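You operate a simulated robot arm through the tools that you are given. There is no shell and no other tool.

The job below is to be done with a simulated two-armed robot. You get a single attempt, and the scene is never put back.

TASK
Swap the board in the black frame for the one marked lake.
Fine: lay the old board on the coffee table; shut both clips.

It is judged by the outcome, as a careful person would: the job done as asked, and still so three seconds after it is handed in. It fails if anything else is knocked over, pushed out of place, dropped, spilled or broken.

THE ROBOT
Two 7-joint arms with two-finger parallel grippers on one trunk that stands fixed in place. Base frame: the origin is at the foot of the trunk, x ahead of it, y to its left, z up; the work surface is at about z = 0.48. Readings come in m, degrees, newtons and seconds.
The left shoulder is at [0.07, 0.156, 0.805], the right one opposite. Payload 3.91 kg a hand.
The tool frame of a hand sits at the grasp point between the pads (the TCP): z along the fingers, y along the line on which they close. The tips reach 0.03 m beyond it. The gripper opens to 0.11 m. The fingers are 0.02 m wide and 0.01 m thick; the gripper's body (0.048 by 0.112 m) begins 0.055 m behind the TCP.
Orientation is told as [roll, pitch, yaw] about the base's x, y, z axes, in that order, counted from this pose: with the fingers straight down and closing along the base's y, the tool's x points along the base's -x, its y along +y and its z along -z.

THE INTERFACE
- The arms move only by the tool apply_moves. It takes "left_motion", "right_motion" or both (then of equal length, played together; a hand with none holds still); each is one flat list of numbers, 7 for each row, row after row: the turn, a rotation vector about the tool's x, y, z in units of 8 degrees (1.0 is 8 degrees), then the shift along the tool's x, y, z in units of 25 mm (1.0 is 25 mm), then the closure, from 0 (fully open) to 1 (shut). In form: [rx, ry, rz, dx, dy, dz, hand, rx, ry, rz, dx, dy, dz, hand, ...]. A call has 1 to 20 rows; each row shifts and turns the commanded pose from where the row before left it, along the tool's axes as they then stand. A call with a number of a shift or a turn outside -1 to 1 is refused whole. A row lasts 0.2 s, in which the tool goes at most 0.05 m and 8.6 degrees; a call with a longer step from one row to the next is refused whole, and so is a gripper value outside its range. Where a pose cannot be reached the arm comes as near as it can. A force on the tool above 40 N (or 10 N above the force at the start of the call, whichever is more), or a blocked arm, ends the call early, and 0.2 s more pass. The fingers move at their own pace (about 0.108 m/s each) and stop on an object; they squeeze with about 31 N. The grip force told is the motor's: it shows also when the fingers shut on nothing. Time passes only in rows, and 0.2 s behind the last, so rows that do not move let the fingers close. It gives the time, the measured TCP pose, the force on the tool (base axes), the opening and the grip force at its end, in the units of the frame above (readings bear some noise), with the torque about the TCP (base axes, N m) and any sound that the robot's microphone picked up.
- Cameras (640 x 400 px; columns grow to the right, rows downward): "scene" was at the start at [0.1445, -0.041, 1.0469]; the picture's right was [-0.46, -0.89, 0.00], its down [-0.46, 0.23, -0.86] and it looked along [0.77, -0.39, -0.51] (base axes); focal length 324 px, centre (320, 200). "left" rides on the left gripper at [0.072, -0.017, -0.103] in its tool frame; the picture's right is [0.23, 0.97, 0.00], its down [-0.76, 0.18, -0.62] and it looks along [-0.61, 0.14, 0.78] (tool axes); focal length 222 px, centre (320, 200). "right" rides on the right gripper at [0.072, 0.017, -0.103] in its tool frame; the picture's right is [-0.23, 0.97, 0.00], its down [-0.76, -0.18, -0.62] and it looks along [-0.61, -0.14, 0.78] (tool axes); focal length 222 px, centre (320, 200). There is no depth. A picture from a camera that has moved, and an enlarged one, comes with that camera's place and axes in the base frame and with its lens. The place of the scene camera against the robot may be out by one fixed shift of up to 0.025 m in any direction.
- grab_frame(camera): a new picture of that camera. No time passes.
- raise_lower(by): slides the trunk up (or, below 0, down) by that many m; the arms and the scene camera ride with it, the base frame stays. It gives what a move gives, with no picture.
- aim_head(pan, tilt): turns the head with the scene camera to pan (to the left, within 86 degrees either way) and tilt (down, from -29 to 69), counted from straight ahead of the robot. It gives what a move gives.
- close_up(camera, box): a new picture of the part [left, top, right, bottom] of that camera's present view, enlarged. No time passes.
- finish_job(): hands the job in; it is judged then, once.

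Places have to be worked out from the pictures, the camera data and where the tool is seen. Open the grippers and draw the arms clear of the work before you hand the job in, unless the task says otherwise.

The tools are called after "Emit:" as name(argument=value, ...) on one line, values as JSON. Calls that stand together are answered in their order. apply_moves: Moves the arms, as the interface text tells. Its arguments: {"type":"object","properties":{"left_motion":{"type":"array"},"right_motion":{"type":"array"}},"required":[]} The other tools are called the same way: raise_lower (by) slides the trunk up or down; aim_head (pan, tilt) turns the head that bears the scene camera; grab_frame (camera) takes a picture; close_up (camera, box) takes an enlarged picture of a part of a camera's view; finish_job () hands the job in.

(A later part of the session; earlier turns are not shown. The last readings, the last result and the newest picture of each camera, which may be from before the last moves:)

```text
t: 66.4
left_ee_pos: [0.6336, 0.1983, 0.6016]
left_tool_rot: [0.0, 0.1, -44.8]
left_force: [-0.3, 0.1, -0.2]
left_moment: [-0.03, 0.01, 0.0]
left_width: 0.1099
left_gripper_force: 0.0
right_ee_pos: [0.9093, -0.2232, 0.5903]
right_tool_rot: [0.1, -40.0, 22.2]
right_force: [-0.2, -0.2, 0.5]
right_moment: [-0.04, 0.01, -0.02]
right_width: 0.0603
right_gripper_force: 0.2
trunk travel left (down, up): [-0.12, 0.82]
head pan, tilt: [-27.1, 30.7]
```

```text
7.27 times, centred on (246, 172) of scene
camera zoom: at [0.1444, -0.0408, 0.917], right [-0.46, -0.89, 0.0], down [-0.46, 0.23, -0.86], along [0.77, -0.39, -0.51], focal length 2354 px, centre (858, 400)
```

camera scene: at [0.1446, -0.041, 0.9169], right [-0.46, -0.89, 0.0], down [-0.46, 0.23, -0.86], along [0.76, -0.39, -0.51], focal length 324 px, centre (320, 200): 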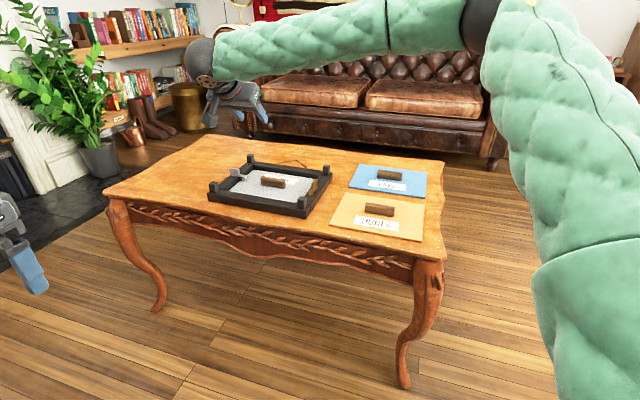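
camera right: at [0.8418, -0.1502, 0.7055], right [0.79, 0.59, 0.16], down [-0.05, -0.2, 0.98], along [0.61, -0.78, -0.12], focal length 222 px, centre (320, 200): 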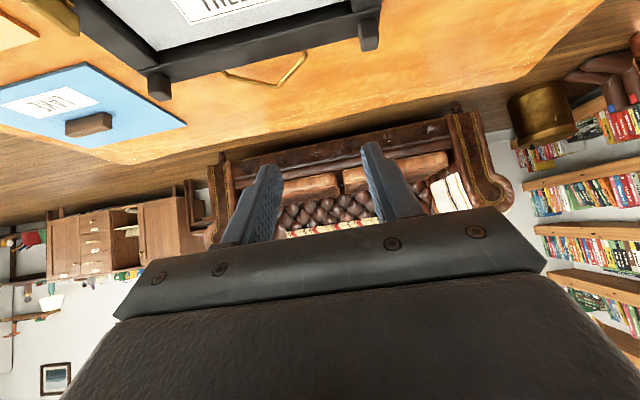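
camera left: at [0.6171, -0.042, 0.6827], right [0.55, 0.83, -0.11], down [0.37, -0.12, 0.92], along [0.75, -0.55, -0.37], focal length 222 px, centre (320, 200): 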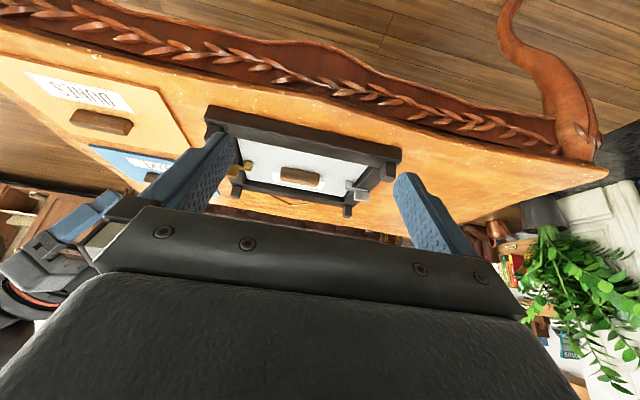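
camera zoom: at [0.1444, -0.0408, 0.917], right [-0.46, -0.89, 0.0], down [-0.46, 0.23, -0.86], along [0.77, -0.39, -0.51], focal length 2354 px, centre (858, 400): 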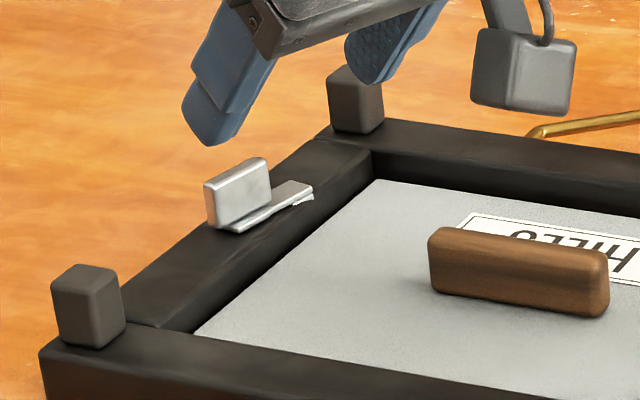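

The fin is centred between the fingers (column 322 against 320), lying along the closing direction. I advance 58 mm along the fingers.

Emit:
apply_moves(right_motion=[0, 0, 0, 0, 0, 0.6, 0.455, 0, 0, 0, 0, 0, 0.6, 0.455, 0, 0, 0, 0, 0, 0.6, 0.455, 0, 0, 0, 0, 0, 0.5, 0.455])

Emit:
close_up(camera="right", box=[220, 40, 420, 190])

Emit:
close_up(camera="scene", box=[206, 145, 286, 200])

```text
t: 67.4
left_ee_pos: [0.6331, 0.1978, 0.6026]
left_tool_rot: [-0.1, 0.1, -45.0]
left_force: [-0.3, 0.5, -1.1]
left_moment: [0.0, -0.02, -0.01]
left_width: 0.1098
left_gripper_force: 0.0
right_ee_pos: [0.9442, -0.2091, 0.5451]
right_tool_rot: [0.1, -39.9, 22.1]
right_force: [-0.4, 0.3, 0.8]
right_moment: [0.03, -0.01, 0.0]
right_width: 0.06
right_gripper_force: 0.0
trunk travel left (down, up): [-0.12, 0.82]
head pan, tilt: [-27.1, 30.7]
```

```text
2.67 times, centred on (320, 115) of right
camera zoom: at [0.8258, -0.2384, 0.5789], right [-0.21, 0.97, 0.15], down [0.24, -0.1, 0.97], along [0.95, 0.23, -0.21], focal length 592 px, centre (320, 427)
```

zoom: 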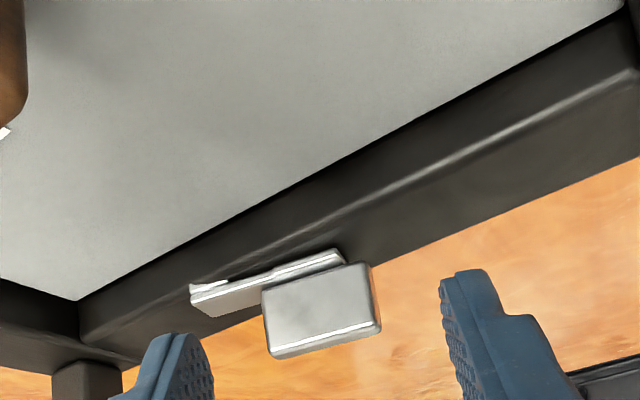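

```text
7.27 times, centred on (246, 172) of scene
camera zoom: at [0.1444, -0.0408, 0.9169], right [-0.46, -0.89, 0.0], down [-0.46, 0.23, -0.86], along [0.76, -0.39, -0.51], focal length 2354 px, centre (858, 400)
```

zoom: 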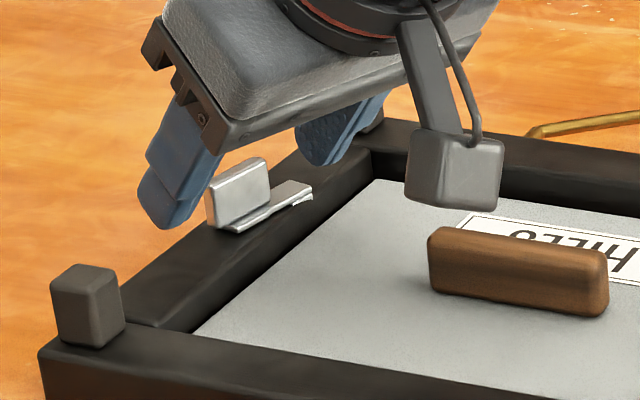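

Fingers flank the fin's two ends. I go 2 mm further and close on it.

Emit:
apply_moves(right_motion=[0, 0, 0, 0, 0, 0.08, 0.455, 0, 0, 0, 0, 0, 0, 0.65, 0, 0, 0, 0, 0, 0, 0.8, 0, 0, 0, 0, 0, 0, 0.8])

Emit:
close_up(camera="scene", box=[206, 145, 286, 200])

```text
t: 68.4
left_ee_pos: [0.6335, 0.1997, 0.6016]
left_tool_rot: [0.0, 0.0, -44.9]
left_force: [0.1, -0.1, -0.3]
left_moment: [0.02, 0.01, 0.0]
left_width: 0.11
left_gripper_force: 0.1
right_ee_pos: [0.945, -0.207, 0.5449]
right_tool_rot: [0.0, -40.0, 22.2]
right_force: [1.5, 1.0, 0.3]
right_moment: [0.0, -0.03, 0.0]
right_width: 0.03
right_gripper_force: 30.8
trunk travel left (down, up): [-0.12, 0.82]
head pan, tilt: [-27.1, 30.7]
```

```text
7.27 times, centred on (246, 172) of scene
camera zoom: at [0.1445, -0.0408, 0.9169], right [-0.46, -0.89, 0.0], down [-0.46, 0.23, -0.86], along [0.77, -0.39, -0.51], focal length 2354 px, centre (858, 400)
```

zoom: 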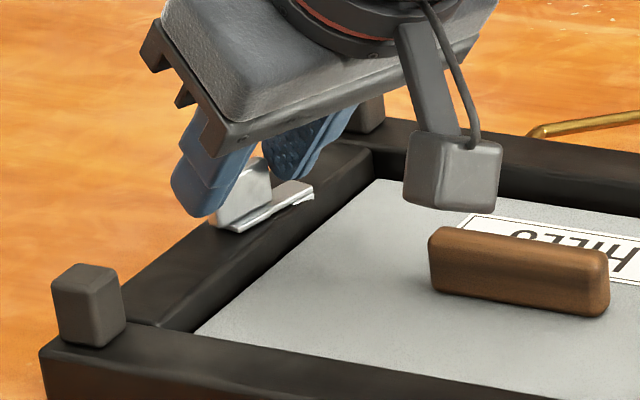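

Gripped at 30 mm, the fin's length. I turn it 11 degrees about the pivot and check the forces.

Emit:
apply_moves(right_motion=[-0.434, 0, -0.517, 0, -0.076, 0, 0.8, -0.434, 0, -0.517, 0, -0.076, 0, 0.8])

Emit:
close_up(camera="scene", box=[190, 140, 350, 240])

```text
t: 69.0
left_ee_pos: [0.6332, 0.1986, 0.6005]
left_tool_rot: [-0.1, 0.0, -44.9]
left_force: [0.2, 0.3, -0.2]
left_moment: [0.02, 0.03, 0.01]
left_width: 0.1102
left_gripper_force: 0.1
right_ee_pos: [0.9481, -0.2122, 0.5436]
right_tool_rot: [0.1, -39.9, 33.0]
right_force: [-2.4, -0.8, -1.2]
right_moment: [0.58, -0.39, 0.02]
right_width: 0.0299
right_gripper_force: 31.2
trunk travel left (down, up): [-0.12, 0.82]
head pan, tilt: [-27.1, 30.7]
```

```text
4.00 times, centred on (270, 190) of scene
camera zoom: at [0.1443, -0.0407, 0.917], right [-0.46, -0.89, 0.0], down [-0.46, 0.23, -0.86], along [0.77, -0.39, -0.51], focal length 1295 px, centre (520, 240)
```

zoom: 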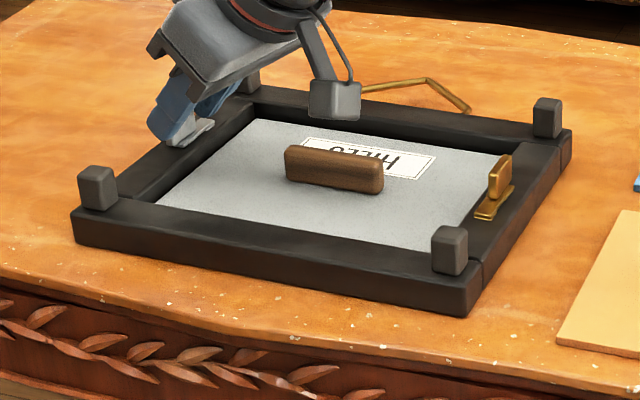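

It turns smoothly. I turn the remaining 11 degrees.

Emit:
apply_moves(right_motion=[-0.434, 0, -0.517, 0, -0.076, 0, 0.8, -0.434, 0, -0.517, 0, -0.076, 0, 0.8])

Emit:
close_up(camera="scene", box=[190, 140, 350, 240])

Emit:
close_up(camera="right", box=[220, 40, 420, 190])

```text
t: 69.6
left_ee_pos: [0.634, 0.1989, 0.6013]
left_tool_rot: [0.0, -0.1, -45.0]
left_force: [0.9, 0.3, -0.1]
left_moment: [0.03, -0.02, -0.02]
left_width: 0.1098
left_gripper_force: 0.0
right_ee_pos: [0.9494, -0.2149, 0.5448]
right_tool_rot: [0.1, -40.0, 43.9]
right_force: [0.0, -0.5, 0.2]
right_moment: [0.45, -0.37, -0.19]
right_width: 0.0296
right_gripper_force: 31.2
trunk travel left (down, up): [-0.12, 0.82]
head pan, tilt: [-27.1, 30.7]
```

```text
4.00 times, centred on (270, 190) of scene
camera zoom: at [0.1447, -0.0407, 0.9169], right [-0.46, -0.89, 0.0], down [-0.46, 0.23, -0.86], along [0.76, -0.39, -0.51], focal length 1295 px, centre (520, 240)
```

zoom: 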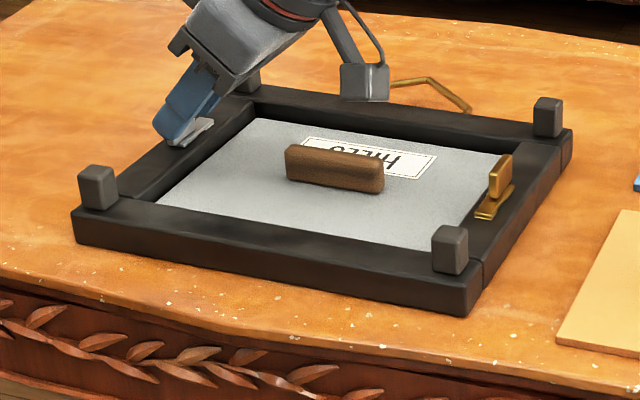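

```text
2.67 times, centred on (320, 115) of right
camera zoom: at [0.8507, -0.2865, 0.5778], right [-0.55, 0.82, 0.15], down [0.26, 0.0, 0.97], along [0.8, 0.57, -0.21], focal length 592 px, centre (320, 427)
```

zoom: 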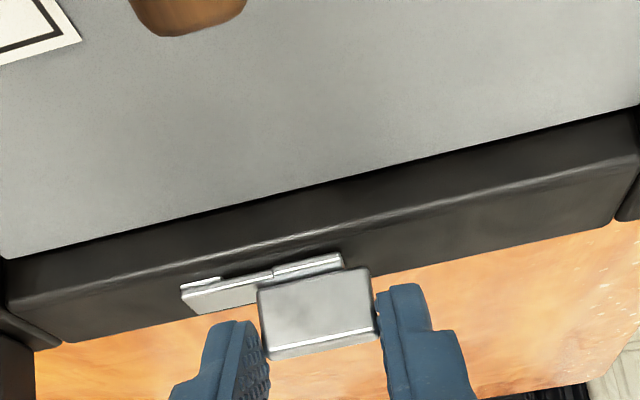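

The silver arm now lies along the bar too, clear of the board. I open the fingers and back out along their line.

Emit:
apply_moves(right_motion=[0, 0, 0, 0, 0, 0, 0.455, 0, 0, 0, 0, 0, 0, 0.455, 0, 0, 0, 0, 0, -0.6, 0.455, 0, 0, 0, 0, 0, -0.8, 0.455, 0, 0, 0, 0, 0, -0.8, 0.455, 0, 0, 0, -0.643, 0, -0.766, 0.455, 0, 0, 0, -0.643, 0, -0.766, 0.455, 0, 0, 0, -0.643, 0, -0.766, 0.455])

Emit:
grab_frame(camera="right")

Emit:
close_up(camera="scene", box=[190, 140, 350, 240])

```text
t: 71.4
left_ee_pos: [0.6322, 0.1984, 0.6013]
left_tool_rot: [0.1, 0.0, -44.9]
left_force: [-0.8, -0.8, 0.4]
left_moment: [0.0, 0.03, -0.01]
left_width: 0.1102
left_gripper_force: 0.0
right_ee_pos: [0.9232, -0.2388, 0.6608]
right_tool_rot: [0.1, -39.9, 43.8]
right_force: [-0.3, -0.3, -0.5]
right_moment: [-0.01, -0.01, 0.02]
right_width: 0.0599
right_gripper_force: 0.2
trunk travel left (down, up): [-0.12, 0.82]
head pan, tilt: [-27.1, 30.7]
```

```text
taken
camera right: at [0.8248, -0.3108, 0.6944], right [-0.55, 0.82, 0.15], down [0.26, 0.0, 0.97], along [0.8, 0.57, -0.21], focal length 222 px, centre (320, 200)
```

right: 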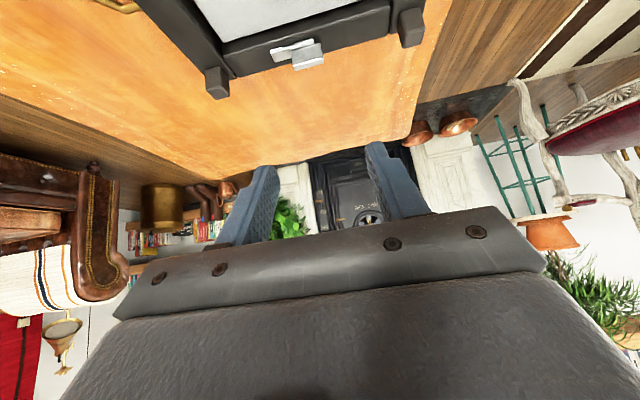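

```text
4.00 times, centred on (270, 190) of scene
camera zoom: at [0.1445, -0.0408, 0.9169], right [-0.46, -0.89, 0.0], down [-0.46, 0.23, -0.86], along [0.76, -0.39, -0.51], focal length 1295 px, centre (520, 240)
```

zoom: 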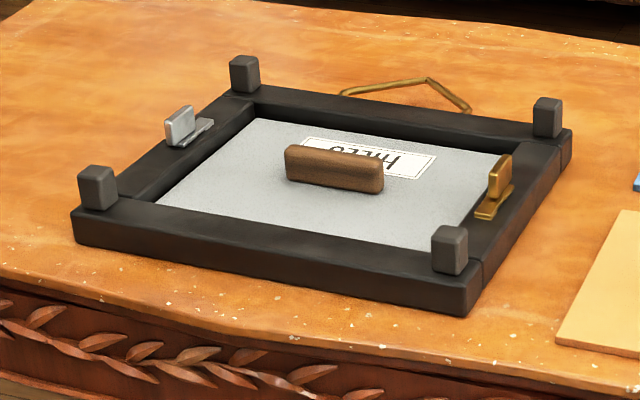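

Both clips are open and the frame is undisturbed. The only free table spots are beyond reach (about 0.96 m from the shoulder), so I plan to hold the LAKE board with the left hand while the old board goes to LAKE's place; I go look at LAKE with the right hand levelled.

Emit:
apply_moves(right_motion=[0, 0, 0, 0.871, -0.341, -0.906, 0.3, 0, 0, 0, 0.871, -0.341, -0.906, 0.3, 0, 0, 0, 0.871, -0.341, -0.906, 0.3, 0, 0, 0, 0.871, -0.341, -0.906, 0.3, 0, 0, 0, 0.871, -0.341, -0.906, 0.3, 0, 0, 0, 0.871, -0.341, -0.906, 0.3, 0, 0, 0, 0.871, -0.341, -0.906, 0.3, 0, 0, 0, 0.871, -0.341, -0.906, 0.3, 0, 0, 0, 0.871, -0.341, -0.906, 0.3, 0, 1, 0, 0, 0, 0, 0.3, 0, 1, 0, 0, 0, 0, 0.3, 0, 1, 0, 0, 0, 0, 0.3, 0, 1, 0, 0, 0, 0, 0.3, 0, 1, 0, 0, 0, 0, 0.3])

Emit:
grab_frame(camera="right")

Emit:
grab_frame(camera="scene")

```text
t: 74.4
left_ee_pos: [0.6337, 0.1981, 0.6005]
left_tool_rot: [0.0, 0.0, -45.0]
left_force: [0.4, -0.6, -0.7]
left_moment: [0.02, 0.02, 0.0]
left_width: 0.1101
left_gripper_force: 0.2
right_ee_pos: [0.7743, -0.4897, 0.6919]
right_tool_rot: [0.1, 0.1, 43.8]
right_force: [-0.8, -0.3, 0.2]
right_moment: [0.01, 0.02, 0.0]
right_width: 0.0772
right_gripper_force: 0.2
trunk travel left (down, up): [-0.12, 0.82]
head pan, tilt: [-27.1, 30.7]
```

```text
taken
camera right: at [0.7099, -0.5278, 0.7961], right [-0.51, 0.86, 0.0], down [0.67, 0.4, 0.62], along [0.53, 0.32, -0.78], focal length 222 px, centre (320, 200)
```

right: 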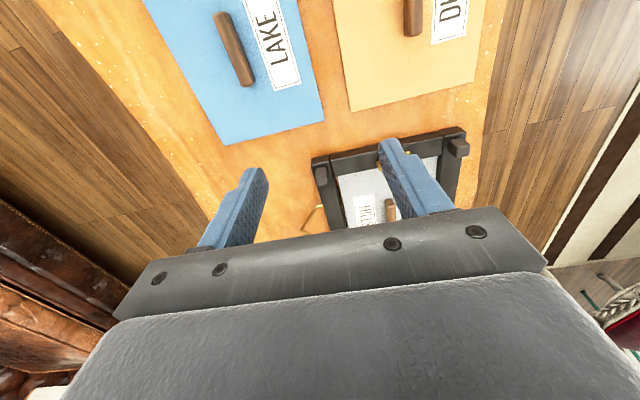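

```text
taken
camera scene: at [0.1443, -0.041, 0.9169], right [-0.46, -0.89, 0.0], down [-0.46, 0.23, -0.86], along [0.76, -0.39, -0.51], focal length 324 px, centre (320, 200)
```

scene: 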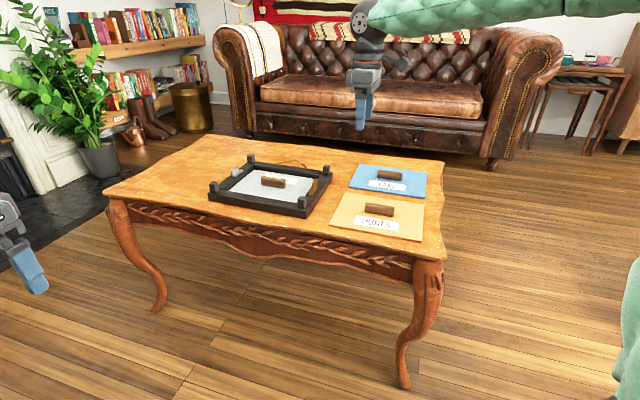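

LAKE is in the upper part of the view; I zoom to measure its handle and corners.

Emit:
close_up(camera="right", box=[140, 0, 340, 150])

Emit:
close_up(camera="scene", box=[340, 155, 440, 220])

```text
2.67 times, centred on (240, 75) of right
camera zoom: at [0.7099, -0.5278, 0.7961], right [-0.51, 0.86, 0.0], down [0.67, 0.4, 0.62], along [0.53, 0.32, -0.78], focal length 592 px, centre (533, 533)
```

zoom: 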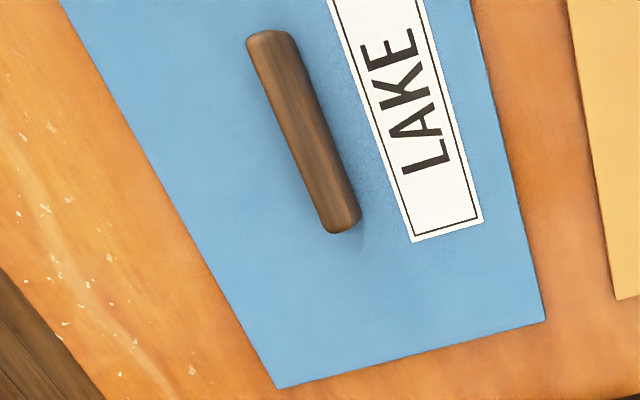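

```text
6.15 times, centred on (390, 188) of scene
camera zoom: at [0.1443, -0.041, 0.9169], right [-0.46, -0.89, 0.0], down [-0.46, 0.23, -0.86], along [0.76, -0.39, -0.51], focal length 1992 px, centre (-111, 277)
```

zoom: 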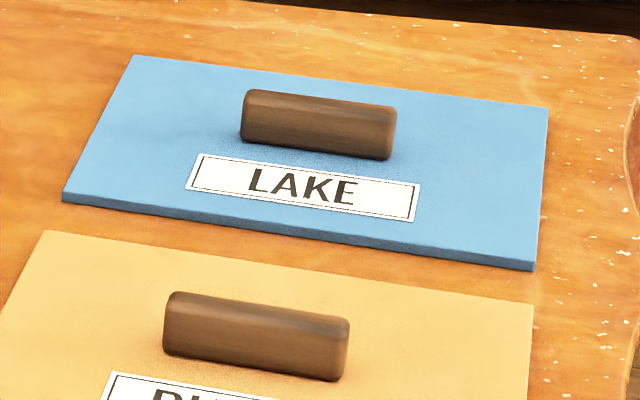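

Handle of LAKE: centre (0.775, -0.595), direction about 46 degrees, board about 6 mm thick. Before picking anything up I test that the right hand can work near the body at yaw 135 and -45, which the hand-over will need.

Emit:
apply_moves(right_motion=[0, 0, 0, -0.54, 0.9025, -0.27, 0.3, 0, 0, 0, -0.54, 0.9025, -0.27, 0.3, 0, 0, 0, -0.54, 0.9025, -0.27, 0.3, 0, 0, 0, -0.54, 0.9025, -0.27, 0.3, 0, 0, 0, -0.54, 0.9025, -0.27, 0.3, 0, 0, 0, -0.54, 0.9025, -0.27, 0.3, 0, 0, 0, -0.54, 0.9025, -0.27, 0.3, 0, 0, 0, -0.54, 0.9025, -0.27, 0.3, 0, 0, 0, -0.54, 0.9025, -0.27, 0.3, 0, 0, 0, -0.54, 0.9025, -0.27, 0.3, 0, 0, 0, -0.54, 0.9025, -0.27, 0.3, 0, 0, 0, -0.54, 0.9025, -0.27, 0.3, 0, 0, 0, -0.54, 0.9025, -0.27, 0.3, 0, 0, 0, -0.54, 0.9025, -0.27, 0.3, 0, 0, 0, -0.54, 0.9025, -0.27, 0.3, 0, 0, 0, -0.54, 0.9025, -0.27, 0.3])

Emit:
apply_moves(right_motion=[0, 0, -0.95, 0, 0, 0, 0.3, 0, 0, -0.95, 0, 0, 0, 0.3, 0, 0, -0.95, 0, 0, 0, 0.3, 0, 0, -0.95, 0, 0, 0, 0.3, 0, 0, -0.95, 0, 0, 0, 0.3, 0, 0, -0.95, 0, 0, 0, 0.3, 0, 0, -0.95, 0, 0, 0, 0.3, 0, 0, -0.95, 0, 0, 0, 0.3, 0, 0, -0.95, 0, 0, 0, 0.3, 0, 0, -0.95, 0, 0, 0, 0.3, 0, 0, -0.95, 0, 0, 0, 0.3, 0, 0, -0.95, 0, 0, 0, 0.3])

```text
t: 77.8
left_ee_pos: [0.6343, 0.1982, 0.6003]
left_tool_rot: [0.0, 0.1, -44.9]
left_force: [0.3, 0.1, -0.5]
left_moment: [0.04, 0.0, 0.02]
left_width: 0.1099
left_gripper_force: 0.1
right_ee_pos: [0.6793, -0.0792, 0.8027]
right_tool_rot: [0.1, 0.1, 43.8]
right_force: [-0.3, 0.4, 0.4]
right_moment: [-0.01, 0.02, 0.01]
right_width: 0.077
right_gripper_force: 0.1
trunk travel left (down, up): [-0.12, 0.82]
head pan, tilt: [-27.1, 30.7]
```

```text
t: 80.4
left_ee_pos: [0.6334, 0.1979, 0.6014]
left_tool_rot: [0.0, -0.1, -45.0]
left_force: [0.6, 1.0, -0.9]
left_moment: [0.0, 0.02, 0.01]
left_width: 0.1101
left_gripper_force: 0.0
right_ee_pos: [0.6787, -0.0774, 0.8017]
right_tool_rot: [0.0, -0.1, 135.3]
right_force: [0.8, -0.4, 0.4]
right_moment: [0.0, 0.01, 0.03]
right_width: 0.077
right_gripper_force: 0.1
trunk travel left (down, up): [-0.12, 0.82]
head pan, tilt: [-27.1, 30.7]
```

Yaw 135 works. Now I test yaw -45 on the right while turning the left hand to yaw 45 as the first part of its hand-over pose.

Emit:
apply_moves(right_motion=[0, 0, 0.95, 0, 0, 0, 0.3, 0, 0, 0.95, 0, 0, 0, 0.3, 0, 0, 0.95, 0, 0, 0, 0.3, 0, 0, 0.95, 0, 0, 0, 0.3, 0, 0, 0.95, 0, 0, 0, 0.3, 0, 0, 0.95, 0, 0, 0, 0.3, 0, 0, 0.95, 0, 0, 0, 0.3, 0, 0, 0.95, 0, 0, 0, 0.3, 0, 0, 0.95, 0, 0, 0, 0.3, 0, 0, 0.95, 0, 0, 0, 0.3, 0, 0, 0.95, 0, 0, 0, 0.3, 0, 0, 0.95, 0, 0, 0, 0.3, 0, 0, 0.95, 0, 0, 0, 0.3, 0, 0, 0.95, 0, 0, 0, 0.3, 0, 0, 0.95, 0, 0, 0, 0.3, 0, 0, 0.95, 0, 0, 0, 0.3, 0, 0, 0.95, 0, 0, 0, 0.3, 0, 0, 0.95, 0, 0, 0, 0.3, 0, 0, 0.95, 0, 0, 0, 0.3, 0, 0, 0.95, 0, 0, 0, 0.3], left_motion=[0, 0, -0.9375, 0, 0, 0, 0, 0, 0, -0.9375, 0, 0, 0, 0, 0, 0, -0.9375, 0, 0, 0, 0, 0, 0, -0.9375, 0, 0, 0, 0, 0, 0, -0.9375, 0, 0, 0, 0, 0, 0, -0.9375, 0, 0, 0, 0, 0, 0, -0.9375, 0, 0, 0, 0, 0, 0, -0.9375, 0, 0, 0, 0, 0, 0, -0.9375, 0, 0, 0, 0, 0, 0, -0.9375, 0, 0, 0, 0, 0, 0, -0.9375, 0, 0, 0, 0, 0, 0, -0.9375, 0, 0, 0, 0, 0, 0, 0, 0.5, 0, -0.7, 0, 0, 0, 0, 0.5, 0, -0.7, 0, 0, 0, 0, 0.5, 0, -0.7, 0, 0, 0, 0, 0.5, 0, -0.7, 0, 0, 0, 0, 0.5, 0, -0.7, 0, 0, 0, 0, 0.5, 0, -0.7, 0, 0, 0, 0, 0, 0, -0.7, 0, 0, 0, 0, 0, 0, -0.7, 0])

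Emit:
apply_moves(right_motion=[0, 0, 0.9, 0, 0, 0, 0.3, 0, 0, 0.9, 0, 0, 0, 0.3, 0, 0, 0.9, 0, 0, 0, 0.3, 0, 0, 0.9, 0, 0, 0, 0.3])

```text
t: 84.6
left_ee_pos: [0.5795, 0.1448, 0.7422]
left_tool_rot: [0.0, 0.0, 45.1]
left_force: [0.1, 0.1, 0.0]
left_moment: [-0.02, -0.02, 0.01]
left_width: 0.1099
left_gripper_force: 0.1
right_ee_pos: [0.6791, -0.0796, 0.8014]
right_tool_rot: [0.1, 0.0, -17.0]
right_force: [0.2, -0.2, -0.5]
right_moment: [0.03, 0.02, 0.0]
right_width: 0.0769
right_gripper_force: 0.0
trunk travel left (down, up): [-0.12, 0.82]
head pan, tilt: [-27.1, 30.7]
```

```text
t: 85.6
left_ee_pos: [0.5789, 0.1451, 0.7418]
left_tool_rot: [0.1, 0.0, 45.0]
left_force: [-0.9, -0.2, 0.4]
left_moment: [-0.03, -0.02, 0.01]
left_width: 0.1102
left_gripper_force: 0.1
right_ee_pos: [0.6795, -0.0792, 0.8011]
right_tool_rot: [0.1, 0.1, -45.9]
right_force: [0.5, -0.4, -0.1]
right_moment: [0.0, 0.01, 0.0]
right_width: 0.0767
right_gripper_force: 0.0
trunk travel left (down, up): [-0.12, 0.82]
head pan, tilt: [-27.1, 30.7]
```

Both yaw extremes are reachable. Now I roll the left hand level, so that its fingers point toward the right hand with the closing direction vertical.

Emit:
apply_moves(left_motion=[0.9375, 0, 0, 0, 0, 0, 0, 0.9375, 0, 0, 0, 0, 0, 0, 0.9375, 0, 0, 0, 0, 0, 0, 0.9375, 0, 0, 0, 0, 0, 0, 0.9375, 0, 0, 0, 0, 0, 0, 0.9375, 0, 0, 0, 0, 0, 0, 0.9375, 0, 0, 0, 0, 0, 0, 0.9375, 0, 0, 0, 0, 0, 0, 0.9375, 0, 0, 0, 0, 0, 0, 0.9375, 0, 0, 0, 0, 0, 0, 0.9375, 0, 0, 0, 0, 0, 0, 0.9375, 0, 0, 0, 0, 0, 0])

Emit:
grab_frame(camera="left")

Emit:
grab_frame(camera="scene")

```text
t: 88.2
left_ee_pos: [0.5917, 0.1473, 0.7448]
left_tool_rot: [-90.0, 0.0, 45.1]
left_force: [-0.4, 0.3, 0.1]
left_moment: [-0.02, -0.01, -0.01]
left_width: 0.11
left_gripper_force: 0.1
left hand out of reach, approached as far as the arm can: row 11, 12
right_ee_pos: [0.6795, -0.0798, 0.7995]
right_tool_rot: [0.0, 0.0, -45.9]
right_force: [0.4, -0.2, -0.1]
right_moment: [0.01, 0.0, 0.0]
right_width: 0.0769
right_gripper_force: 0.1
trunk travel left (down, up): [-0.12, 0.82]
head pan, tilt: [-27.1, 30.7]
```

```text
taken
camera left: at [0.4689, 0.1683, 0.7607], right [-0.16, -0.16, -0.97], down [0.1, 0.98, -0.18], along [0.98, -0.12, -0.14], focal length 222 px, centre (320, 200)
```

left: 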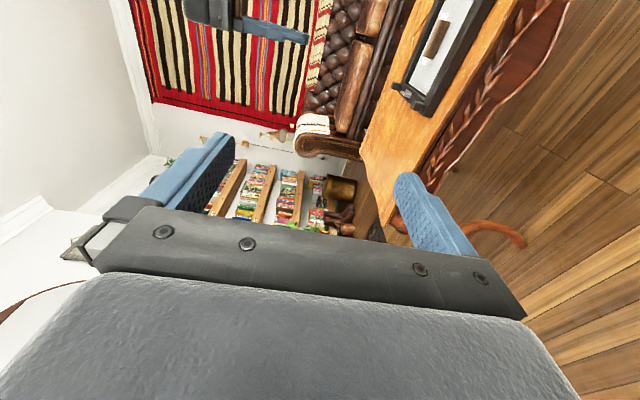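

```text
taken
camera scene: at [0.1445, -0.0407, 0.917], right [-0.46, -0.89, 0.0], down [-0.46, 0.23, -0.86], along [0.77, -0.39, -0.51], focal length 324 px, centre (320, 200)
```

scene: 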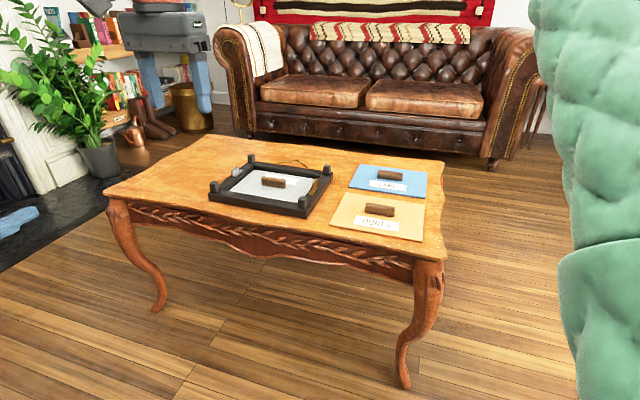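

The left hand reached that pose within a centimetre. I'll put the hand-over a bit further forward; I test the left hand there by advancing 0.124 m, while the right hand rises and turns back to yaw 46 for LAKE.

Emit:
apply_moves(left_motion=[0, 0, 0, 0, 0, 0, 0, 0, 0, 0, 0, 0, 0, 0, 0, 0, 0, 0, 0, 0.62, 0, 0, 0, 0, 0, 0, 0.62, 0, 0, 0, 0, 0, 0, 0.62, 0, 0, 0, 0, 0, 0, 0.62, 0, 0, 0, 0, 0, 0, 0.62, 0, 0, 0, 0, 0, 0, 0.62, 0, 0, 0, 0, 0, 0, 0.62, 0, 0, 0, 0, 0, 0, 0.62, 0, 0, 0, 0, 0, 0, 0, 0, 0, 0, 0, 0, 0, 0, 0, 0, 0, 0, 0, 0, 0, 0, 0, 0, 0, 0, 0, 0, 0, 0], right_motion=[0, 0, 0, 0, -0.9, -0.8, 0.3, 0, 0, 0, 0, -0.9, -0.8, 0.3, 0, 0, -0.955, 0, 0, 0, 0.3, 0, 0, -0.955, 0, 0, 0, 0.3, 0, 0, -0.955, 0, 0, 0, 0.3, 0, 0, -0.955, 0, 0, 0, 0.3, 0, 0, -0.955, 0, 0, 0, 0.3, 0, 0, -0.955, 0, 0, 0, 0.3, 0, 0, -0.955, 0, 0, 0, 0.3, 0, 0, -0.955, 0, 0, 0, 0.3, 0, 0, -0.955, 0, 0, 0, 0.3, 0, 0, -0.955, 0, 0, 0, 0.3, 0, 0, -0.955, 0, 0, 0, 0.3, 0, 0, -0.955, 0, 0, 0, 0.3])

```text
refused: motion must hold 7 numbers for each row
```

I miscounted the rows; I resend it properly.

Emit:
apply_moves(left_motion=[0, 0, 0, 0, 0, 0, 0, 0, 0, 0, 0, 0, 0, 0, 0, 0, 0, 0, 0, 0.62, 0, 0, 0, 0, 0, 0, 0.62, 0, 0, 0, 0, 0, 0, 0.62, 0, 0, 0, 0, 0, 0, 0.62, 0, 0, 0, 0, 0, 0, 0.62, 0, 0, 0, 0, 0, 0, 0.62, 0, 0, 0, 0, 0, 0, 0.62, 0, 0, 0, 0, 0, 0, 0.62, 0, 0, 0, 0, 0, 0, 0, 0, 0, 0, 0, 0, 0, 0, 0, 0, 0, 0, 0, 0, 0, 0, 0, 0, 0, 0, 0, 0, 0], right_motion=[0, 0, 0, 0, -0.9, -0.8, 0.3, 0, 0, 0, 0, -0.9, -0.8, 0.3, 0, 0, -0.955, 0, 0, 0, 0.3, 0, 0, -0.955, 0, 0, 0, 0.3, 0, 0, -0.955, 0, 0, 0, 0.3, 0, 0, -0.955, 0, 0, 0, 0.3, 0, 0, -0.955, 0, 0, 0, 0.3, 0, 0, -0.955, 0, 0, 0, 0.3, 0, 0, -0.955, 0, 0, 0, 0.3, 0, 0, -0.955, 0, 0, 0, 0.3, 0, 0, -0.955, 0, 0, 0, 0.3, 0, 0, -0.955, 0, 0, 0, 0.3, 0, 0, -0.955, 0, 0, 0, 0.3, 0, 0, -0.955, 0, 0, 0, 0.3])

```text
t: 91.2
left_ee_pos: [0.6784, 0.0577, 0.743]
left_tool_rot: [-89.9, 0.0, 45.2]
left_force: [0.0, -0.4, -0.4]
left_moment: [0.01, -0.01, 0.02]
left_width: 0.1099
left_gripper_force: 0.1
right_ee_pos: [0.6468, -0.1105, 0.8415]
right_tool_rot: [0.1, -0.1, 46.0]
right_force: [-0.5, 0.0, 0.2]
right_moment: [0.02, 0.01, -0.02]
right_width: 0.0771
right_gripper_force: 0.1
trunk travel left (down, up): [-0.12, 0.82]
head pan, tilt: [-27.1, 30.7]
```

The left hand reaches the hand-over place (0.678, 0.058, 0.743). I draw it back 0.11 m to wait, and bring the right hand above the LAKE board's handle.

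Emit:
apply_moves(right_motion=[0, 0, 0, 0.577, -0.953, 0.537, 0.4, 0, 0, 0, 0.577, -0.953, 0.537, 0.4, 0, 0, 0, 0.577, -0.953, 0.537, 0.4, 0, 0, 0, 0.577, -0.953, 0.537, 0.4, 0, 0, 0, 0.577, -0.953, 0.537, 0.4, 0, 0, 0, 0.577, -0.953, 0.537, 0.4, 0, 0, 0, 0.577, -0.953, 0.537, 0.4, 0, 0, 0, 0.577, -0.953, 0.537, 0.4, 0, 0, 0, 0.577, -0.953, 0.537, 0.4, 0, 0, 0, 0.577, -0.953, 0.537, 0.4, 0, 0, 0, 0.577, -0.953, 0.537, 0.4, 0, 0, 0, 0.577, -0.953, 0.537, 0.4, 0, 0, 0, 0.577, -0.953, 0.537, 0.4, 0, 0, 0, 0.577, -0.953, 0.537, 0.4, 0, 0, 0, 0.577, -0.953, 0.537, 0.4, 0, 0, 0, 0.577, -0.953, 0.537, 0.4, 0, 0, 0, 0.577, -0.953, 0.537, 0.4, 0, 0, 0, 0.577, -0.953, 0.537, 0.4], left_motion=[0, 0, 0, 0, 0, -0.245, 0, 0, 0, 0, 0, 0, -0.245, 0, 0, 0, 0, 0, 0, -0.245, 0, 0, 0, 0, 0, 0, -0.245, 0, 0, 0, 0, 0, 0, -0.245, 0, 0, 0, 0, 0, 0, -0.245, 0, 0, 0, 0, 0, 0, -0.245, 0, 0, 0, 0, 0, 0, -0.245, 0, 0, 0, 0, 0, 0, -0.245, 0, 0, 0, 0, 0, 0, -0.245, 0, 0, 0, 0, 0, 0, -0.245, 0, 0, 0, 0, 0, 0, -0.245, 0, 0, 0, 0, 0, 0, -0.245, 0, 0, 0, 0, 0, 0, -0.245, 0, 0, 0, 0, 0, 0, -0.245, 0, 0, 0, 0, 0, 0, -0.245, 0, 0, 0, 0, 0, 0, -0.245, 0, 0, 0, 0, 0, 0, -0.245, 0])

Emit:
close_up(camera="right", box=[200, 60, 440, 220])

Emit:
close_up(camera="scene", box=[330, 120, 450, 220])

```text
t: 95.0
left_ee_pos: [0.6026, 0.1372, 0.7436]
left_tool_rot: [-90.0, -0.1, 44.9]
left_force: [-0.4, -0.6, -0.3]
left_moment: [0.03, 0.01, -0.04]
left_width: 0.1099
left_gripper_force: 0.1
right_ee_pos: [0.7739, -0.5945, 0.5994]
right_tool_rot: [0.1, 0.0, 45.9]
right_force: [1.0, 0.4, 0.3]
right_moment: [0.01, 0.02, 0.02]
right_width: 0.0658
right_gripper_force: 0.0
trunk travel left (down, up): [-0.12, 0.82]
head pan, tilt: [-27.1, 30.7]
```

```text
2.50 times, centred on (320, 140) of right
camera zoom: at [0.712, -0.6345, 0.7035], right [-0.54, 0.84, 0.0], down [0.66, 0.42, 0.62], along [0.52, 0.34, -0.78], focal length 555 px, centre (320, 350)
```

zoom: 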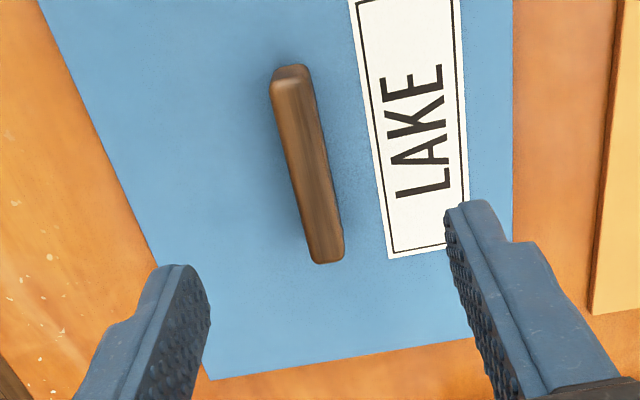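

```text
4.00 times, centred on (390, 170) of scene
camera zoom: at [0.1444, -0.0409, 0.917], right [-0.46, -0.89, 0.0], down [-0.46, 0.23, -0.86], along [0.77, -0.39, -0.51], focal length 1295 px, centre (40, 320)
```

zoom: 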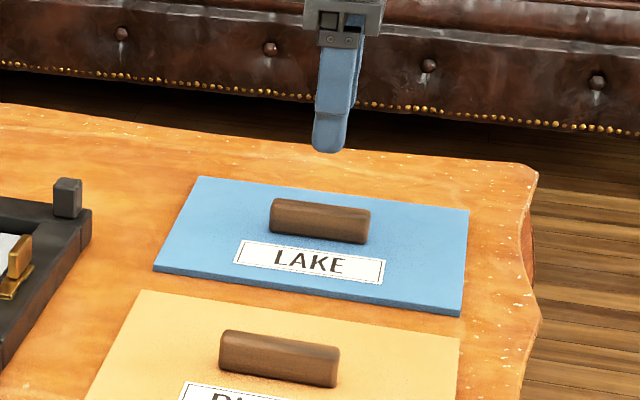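

The handle's centre comes out at (0.776, -0.598), so I shift 3.5 mm sideways and descend over the handle.

Emit:
apply_moves(right_motion=[0, 0, 0.11, 0, -0.14, 0.4, 0.4, 0, 0, 0, 0, 0, 0.6, 0.4, 0, 0, 0, 0, 0, 0.6, 0.4, 0, 0, 0, 0, 0, 0.6, 0.4, 0, 0, 0, 0, 0, 0.5, 0.4, 0, 0, 0, 0, 0, 0.4, 0.4])

Emit:
close_up(camera="right", box=[200, 80, 440, 220])

Emit:
close_up(camera="scene", box=[350, 145, 430, 205])

```text
t: 96.4
left_ee_pos: [0.6019, 0.1358, 0.7439]
left_tool_rot: [-90.0, -0.1, 45.1]
left_force: [-0.3, -0.1, 0.2]
left_moment: [0.02, -0.02, -0.03]
left_width: 0.11
left_gripper_force: 0.1
right_ee_pos: [0.7757, -0.5968, 0.5213]
right_tool_rot: [0.0, 0.1, 45.0]
right_force: [-0.5, 0.1, 0.7]
right_moment: [-0.01, -0.01, 0.01]
right_width: 0.066
right_gripper_force: 0.1
trunk travel left (down, up): [-0.12, 0.82]
head pan, tilt: [-27.1, 30.7]
```

```text
2.67 times, centred on (320, 150) of right
camera zoom: at [0.7138, -0.6356, 0.6255], right [-0.53, 0.85, 0.0], down [0.66, 0.41, 0.62], along [0.53, 0.33, -0.78], focal length 592 px, centre (320, 333)
```

zoom: 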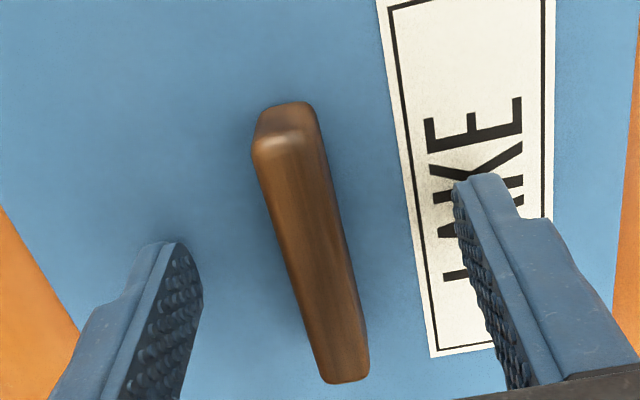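

```text
6.67 times, centred on (390, 175) of scene
camera zoom: at [0.1444, -0.041, 0.9169], right [-0.46, -0.89, 0.0], down [-0.46, 0.23, -0.86], along [0.77, -0.39, -0.51], focal length 2158 px, centre (-147, 367)
```

zoom: 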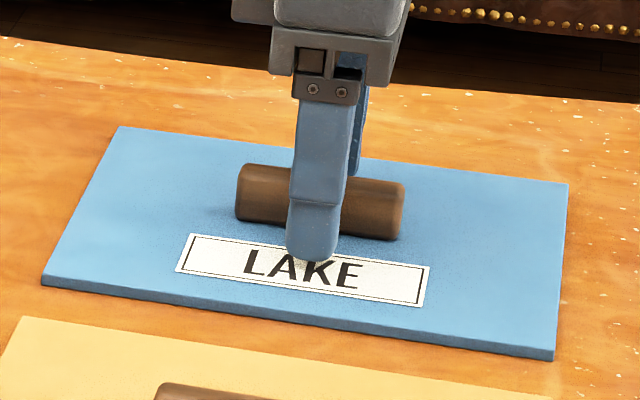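

The fingers are on either side of the LAKE handle near its middle. I close the grip.

Emit:
apply_moves(right_motion=[0, 0, 0, 0, 0, 0, 0.7, 0, 0, 0, 0, 0, 0, 0.9, 0, 0, 0, 0, 0, 0, 1, 0, 0, 0, 0, 0, 0, 1])

```text
t: 97.4
left_ee_pos: [0.6024, 0.1375, 0.7441]
left_tool_rot: [-90.0, 0.0, 45.1]
left_force: [0.9, -0.3, 0.2]
left_moment: [-0.03, 0.04, -0.01]
left_width: 0.1103
left_gripper_force: 0.1
right_ee_pos: [0.776, -0.5956, 0.5227]
right_tool_rot: [0.0, 0.1, 45.0]
right_force: [-0.1, -0.5, 0.0]
right_moment: [0.06, -0.1, 0.01]
right_width: 0.0136
right_gripper_force: 30.9
trunk travel left (down, up): [-0.12, 0.82]
head pan, tilt: [-27.1, 30.7]
```

Gripped at 13.6 mm. I lift slowly 60 mm and read the weight.

Emit:
apply_moves(right_motion=[0, 0, 0, 0, 0, -0.2, 1, 0, 0, 0, 0, 0, -0.4, 1, 0, 0, 0, 0, 0, -0.6, 1, 0, 0, 0, 0, 0, -0.6, 1, 0, 0, 0, 0, 0, -0.6, 1])

Emit:
grab_frame(camera="scene")

```text
t: 98.6
left_ee_pos: [0.6031, 0.1371, 0.744]
left_tool_rot: [-89.9, -0.1, 45.0]
left_force: [0.1, 0.3, 0.6]
left_moment: [0.04, 0.01, 0.0]
left_width: 0.1101
left_gripper_force: 0.1
right_ee_pos: [0.7753, -0.5975, 0.5832]
right_tool_rot: [-0.1, 0.0, 45.0]
right_force: [1.0, 0.9, -2.0]
right_moment: [0.03, -0.01, 0.0]
right_width: 0.0133
right_gripper_force: 31.6
trunk travel left (down, up): [-0.12, 0.82]
head pan, tilt: [-27.1, 30.7]
```

```text
taken
camera scene: at [0.1445, -0.041, 0.9169], right [-0.46, -0.89, 0.0], down [-0.46, 0.23, -0.86], along [0.77, -0.39, -0.51], focal length 324 px, centre (320, 200)
```

scene: 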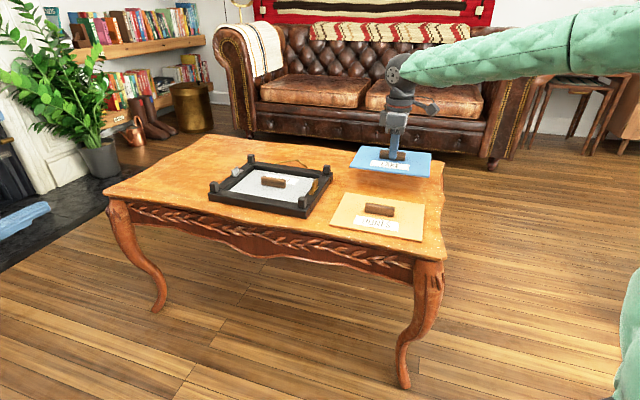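

The board weighs about 2 N and hangs level. I raise it and carry it toward the middle in front of the robot.

Emit:
apply_moves(right_motion=[0, 0, 0, 0, 0, -0.95, 1, 0, 0, 0, 0, 0, -0.95, 1, 0, 0, 0, 0, 0, -0.95, 1, 0, 0, 0, 0, 0, -0.95, 1, 0, 0, 0, 0, 0, -0.95, 1, 0, 0, 0, -0.593, 0.919, -0.3, 1, 0, 0, 0, -0.593, 0.919, -0.3, 1, 0, 0, 0, -0.593, 0.919, -0.3, 1, 0, 0, 0, -0.593, 0.919, -0.3, 1, 0, 0, 0, -0.593, 0.919, -0.3, 1, 0, 0, 0, -0.593, 0.919, -0.3, 1, 0, 0, 0, -0.593, 0.919, -0.3, 1, 0, 0, 0, -0.593, 0.919, -0.3, 1, 0, 0, 0, -0.593, 0.919, -0.3, 1, 0, 0, 0, -0.593, 0.919, -0.3, 1, 0, 0, 0, -0.593, 0.919, -0.3, 1, 0, 0, 0, -0.593, 0.919, -0.3, 1, 0, 0, 0, -0.593, 0.919, -0.3, 1])

```text
t: 102.4
left_ee_pos: [0.6028, 0.1363, 0.7441]
left_tool_rot: [-90.0, 0.0, 45.0]
left_force: [0.4, -0.5, -0.9]
left_moment: [0.0, 0.02, 0.02]
left_width: 0.11
left_gripper_force: 0.1
right_ee_pos: [0.6993, -0.2481, 0.7974]
right_tool_rot: [0.2, 0.0, 45.0]
right_force: [0.6, -0.2, -1.4]
right_moment: [0.02, -0.02, -0.03]
right_width: 0.0137
right_gripper_force: 30.7
trunk travel left (down, up): [-0.12, 0.82]
head pan, tilt: [-27.1, 30.7]
```

I turn the board to yaw -45 so its short edge will face the left hand.

Emit:
apply_moves(right_motion=[0, 0, 0.9375, 0, 0, 0, 1, 0, 0, 0.9375, 0, 0, 0, 1, 0, 0, 0.9375, 0, 0, 0, 1, 0, 0, 0.9375, 0, 0, 0, 1, 0, 0, 0.9375, 0, 0, 0, 1, 0, 0, 0.9375, 0, 0, 0, 1, 0, 0, 0.9375, 0, 0, 0, 1, 0, 0, 0.9375, 0, 0, 0, 1, 0, 0, 0.9375, 0, 0, 0, 1, 0, 0, 0.9375, 0, 0, 0, 1, 0, 0, 0.9375, 0, 0, 0, 1, 0, 0, 0.9375, 0, 0, 0, 1])

Emit:
grab_frame(camera="scene")

Emit:
grab_frame(camera="left")

```text
t: 105.0
left_ee_pos: [0.6023, 0.1365, 0.7438]
left_tool_rot: [-90.1, 0.0, 45.1]
left_force: [0.3, -0.1, -0.5]
left_moment: [0.02, -0.01, 0.03]
left_width: 0.1099
left_gripper_force: 0.1
right_ee_pos: [0.7015, -0.2499, 0.7979]
right_tool_rot: [0.0, 0.1, -45.1]
right_force: [-0.4, 0.3, -1.1]
right_moment: [0.01, 0.04, -0.01]
right_width: 0.0135
right_gripper_force: 30.9
trunk travel left (down, up): [-0.12, 0.82]
head pan, tilt: [-27.1, 30.7]
```

```text
taken
camera scene: at [0.1444, -0.0409, 0.9169], right [-0.46, -0.89, 0.0], down [-0.46, 0.23, -0.86], along [0.77, -0.39, -0.51], focal length 324 px, centre (320, 200)
```

scene: 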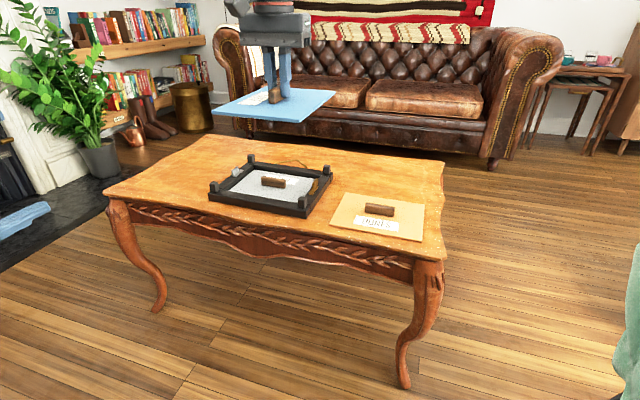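

```text
taken
camera left: at [0.479, 0.1575, 0.7604], right [-0.16, -0.16, -0.97], down [0.1, 0.98, -0.18], along [0.98, -0.12, -0.14], focal length 222 px, centre (320, 200)
```

left: 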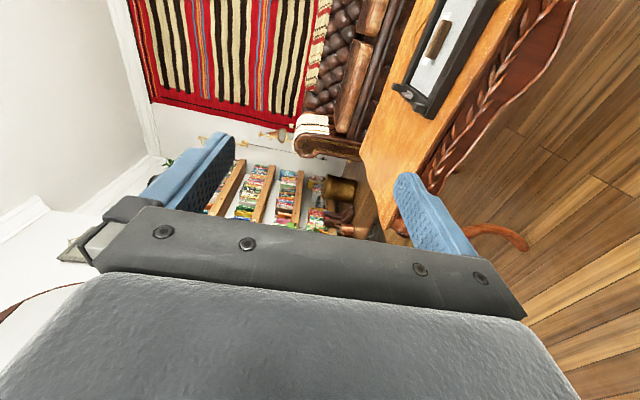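

Board level at yaw -45. I carry it to the hand-over place and turn the head to watch.

Emit:
apply_moves(right_motion=[0, 0, 0, 0.633, 0.876, 0.068, 1, 0, 0, 0, 0.633, 0.876, 0.068, 1, 0, 0, 0, 0.633, 0.876, 0.068, 1, 0, 0, 0, 0.633, 0.876, 0.068, 1, 0, 0, 0, 0.633, 0.876, 0.068, 1, 0, 0, 0, 0.633, 0.876, 0.068, 1, 0, 0, 0, 0.633, 0.876, 0.068, 1, 0, 0, 0, 0.633, 0.876, 0.068, 1, 0, 0, 0, 0.633, 0.876, 0.068, 1])

Emit:
aim_head(pan=5, tilt=18)

Emit:
grab_frame(camera="scene")

Emit:
grab_frame(camera="left")

```text
t: 107.0
left_ee_pos: [0.6018, 0.1363, 0.744]
left_tool_rot: [-90.0, 0.1, 45.0]
left_force: [-0.3, -0.4, -0.1]
left_moment: [0.02, 0.01, -0.01]
left_width: 0.1098
left_gripper_force: 0.2
right_ee_pos: [0.7316, -0.0787, 0.7904]
right_tool_rot: [0.0, 0.0, -45.0]
right_force: [0.6, 0.1, -0.9]
right_moment: [-0.02, 0.01, 0.01]
right_width: 0.0136
right_gripper_force: 31.4
right hand out of reach, approached as far as the arm can: row 7, 8, 9
trunk travel left (down, up): [-0.12, 0.82]
head pan, tilt: [-27.1, 30.7]
```

```text
t: 108.0
left_ee_pos: [0.6029, 0.1359, 0.7439]
left_tool_rot: [-90.1, -0.1, 45.1]
left_force: [-0.3, 0.3, 0.9]
left_moment: [0.02, -0.03, 0.03]
left_width: 0.1102
left_gripper_force: 0.0
right_ee_pos: [0.7329, -0.0779, 0.7894]
right_tool_rot: [0.0, 0.1, -45.0]
right_force: [0.4, 0.2, -1.9]
right_moment: [-0.05, -0.04, 0.02]
right_width: 0.0133
right_gripper_force: 30.9
trunk travel left (down, up): [-0.12, 0.82]
head pan, tilt: [5.0, 18.0]
```

```text
taken
camera scene: at [0.1573, 0.0083, 0.9373], right [0.09, -1.0, 0.0], down [-0.31, -0.03, -0.95], along [0.95, 0.08, -0.31], focal length 324 px, centre (320, 200)
```

scene: 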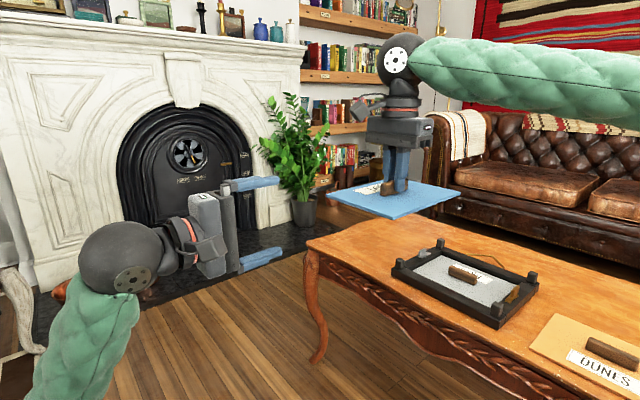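

```text
taken
camera left: at [0.4791, 0.1576, 0.7603], right [-0.16, -0.16, -0.97], down [0.1, 0.98, -0.18], along [0.98, -0.12, -0.14], focal length 222 px, centre (320, 200)
```

left: 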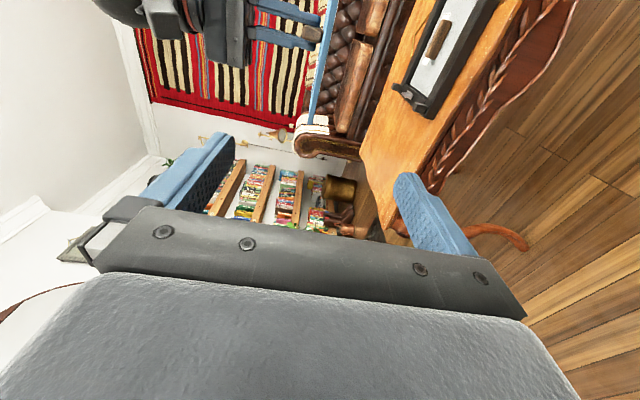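

The scene camera now shows the board and the left hand well. The right arm stopped at (0.732, -0.079), so I'll hand over there; I back off 12 mm and lower slightly to put the board's mid-plane at the left hand's height.

Emit:
apply_moves(right_motion=[0, 0, 0, 0.17, -0.17, 0.13, 1, 0, 0, 0, 0.17, -0.17, 0.13, 1, 0, 0, 0, 0, 0, 0, 1], left_motion=[0, 0, 0, 0.7, 0, 0, 0, 0, 0, 0, 0.7, 0, 0, 0, 0, 0, 0, 0.9, 0, 0, 0])

Emit:
close_up(camera="scene", box=[180, 100, 480, 290])

Emit:
grab_frame(camera="left")

```text
t: 108.8
left_ee_pos: [0.593, 0.0967, 0.7506]
left_tool_rot: [-90.0, 0.1, 45.1]
left_force: [-0.1, 0.1, -0.1]
left_moment: [-0.01, -0.01, -0.01]
left_width: 0.1098
left_gripper_force: 0.1
left hand out of reach, approached as far as the arm can: row 1, 2, 3
right_ee_pos: [0.7197, -0.0791, 0.7839]
right_tool_rot: [0.0, 0.1, -45.0]
right_force: [0.2, 0.5, -1.6]
right_moment: [0.03, 0.04, 0.0]
right_width: 0.0132
right_gripper_force: 31.3
trunk travel left (down, up): [-0.12, 0.82]
head pan, tilt: [5.0, 18.0]
```

```text
2.11 times, centred on (330, 195) of scene
camera zoom: at [0.1572, 0.0086, 0.9374], right [0.09, -1.0, 0.0], down [-0.31, -0.03, -0.95], along [0.95, 0.08, -0.31], focal length 681 px, centre (299, 210)
```

zoom: 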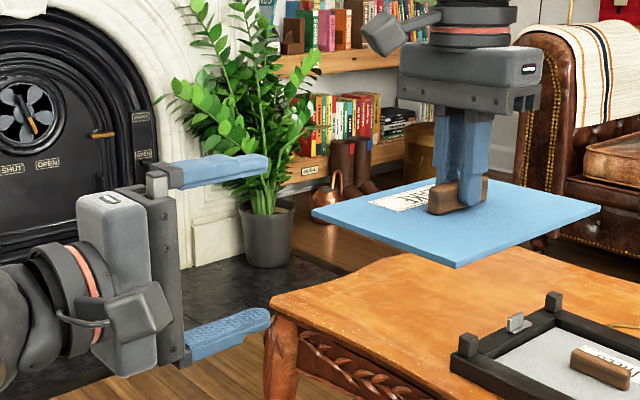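

```text
taken
camera left: at [0.4695, 0.1169, 0.7673], right [-0.16, -0.16, -0.97], down [0.1, 0.98, -0.18], along [0.98, -0.12, -0.14], focal length 222 px, centre (320, 200)
```

left: 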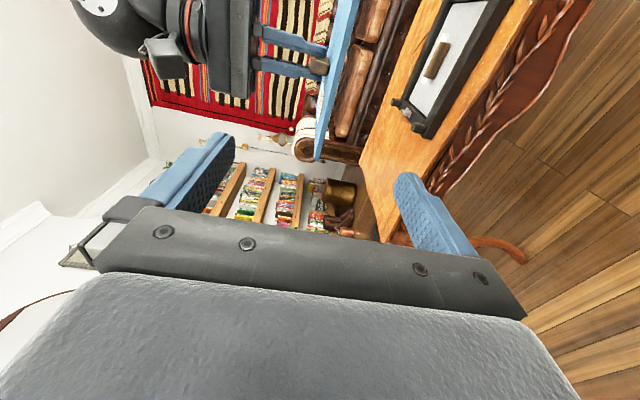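

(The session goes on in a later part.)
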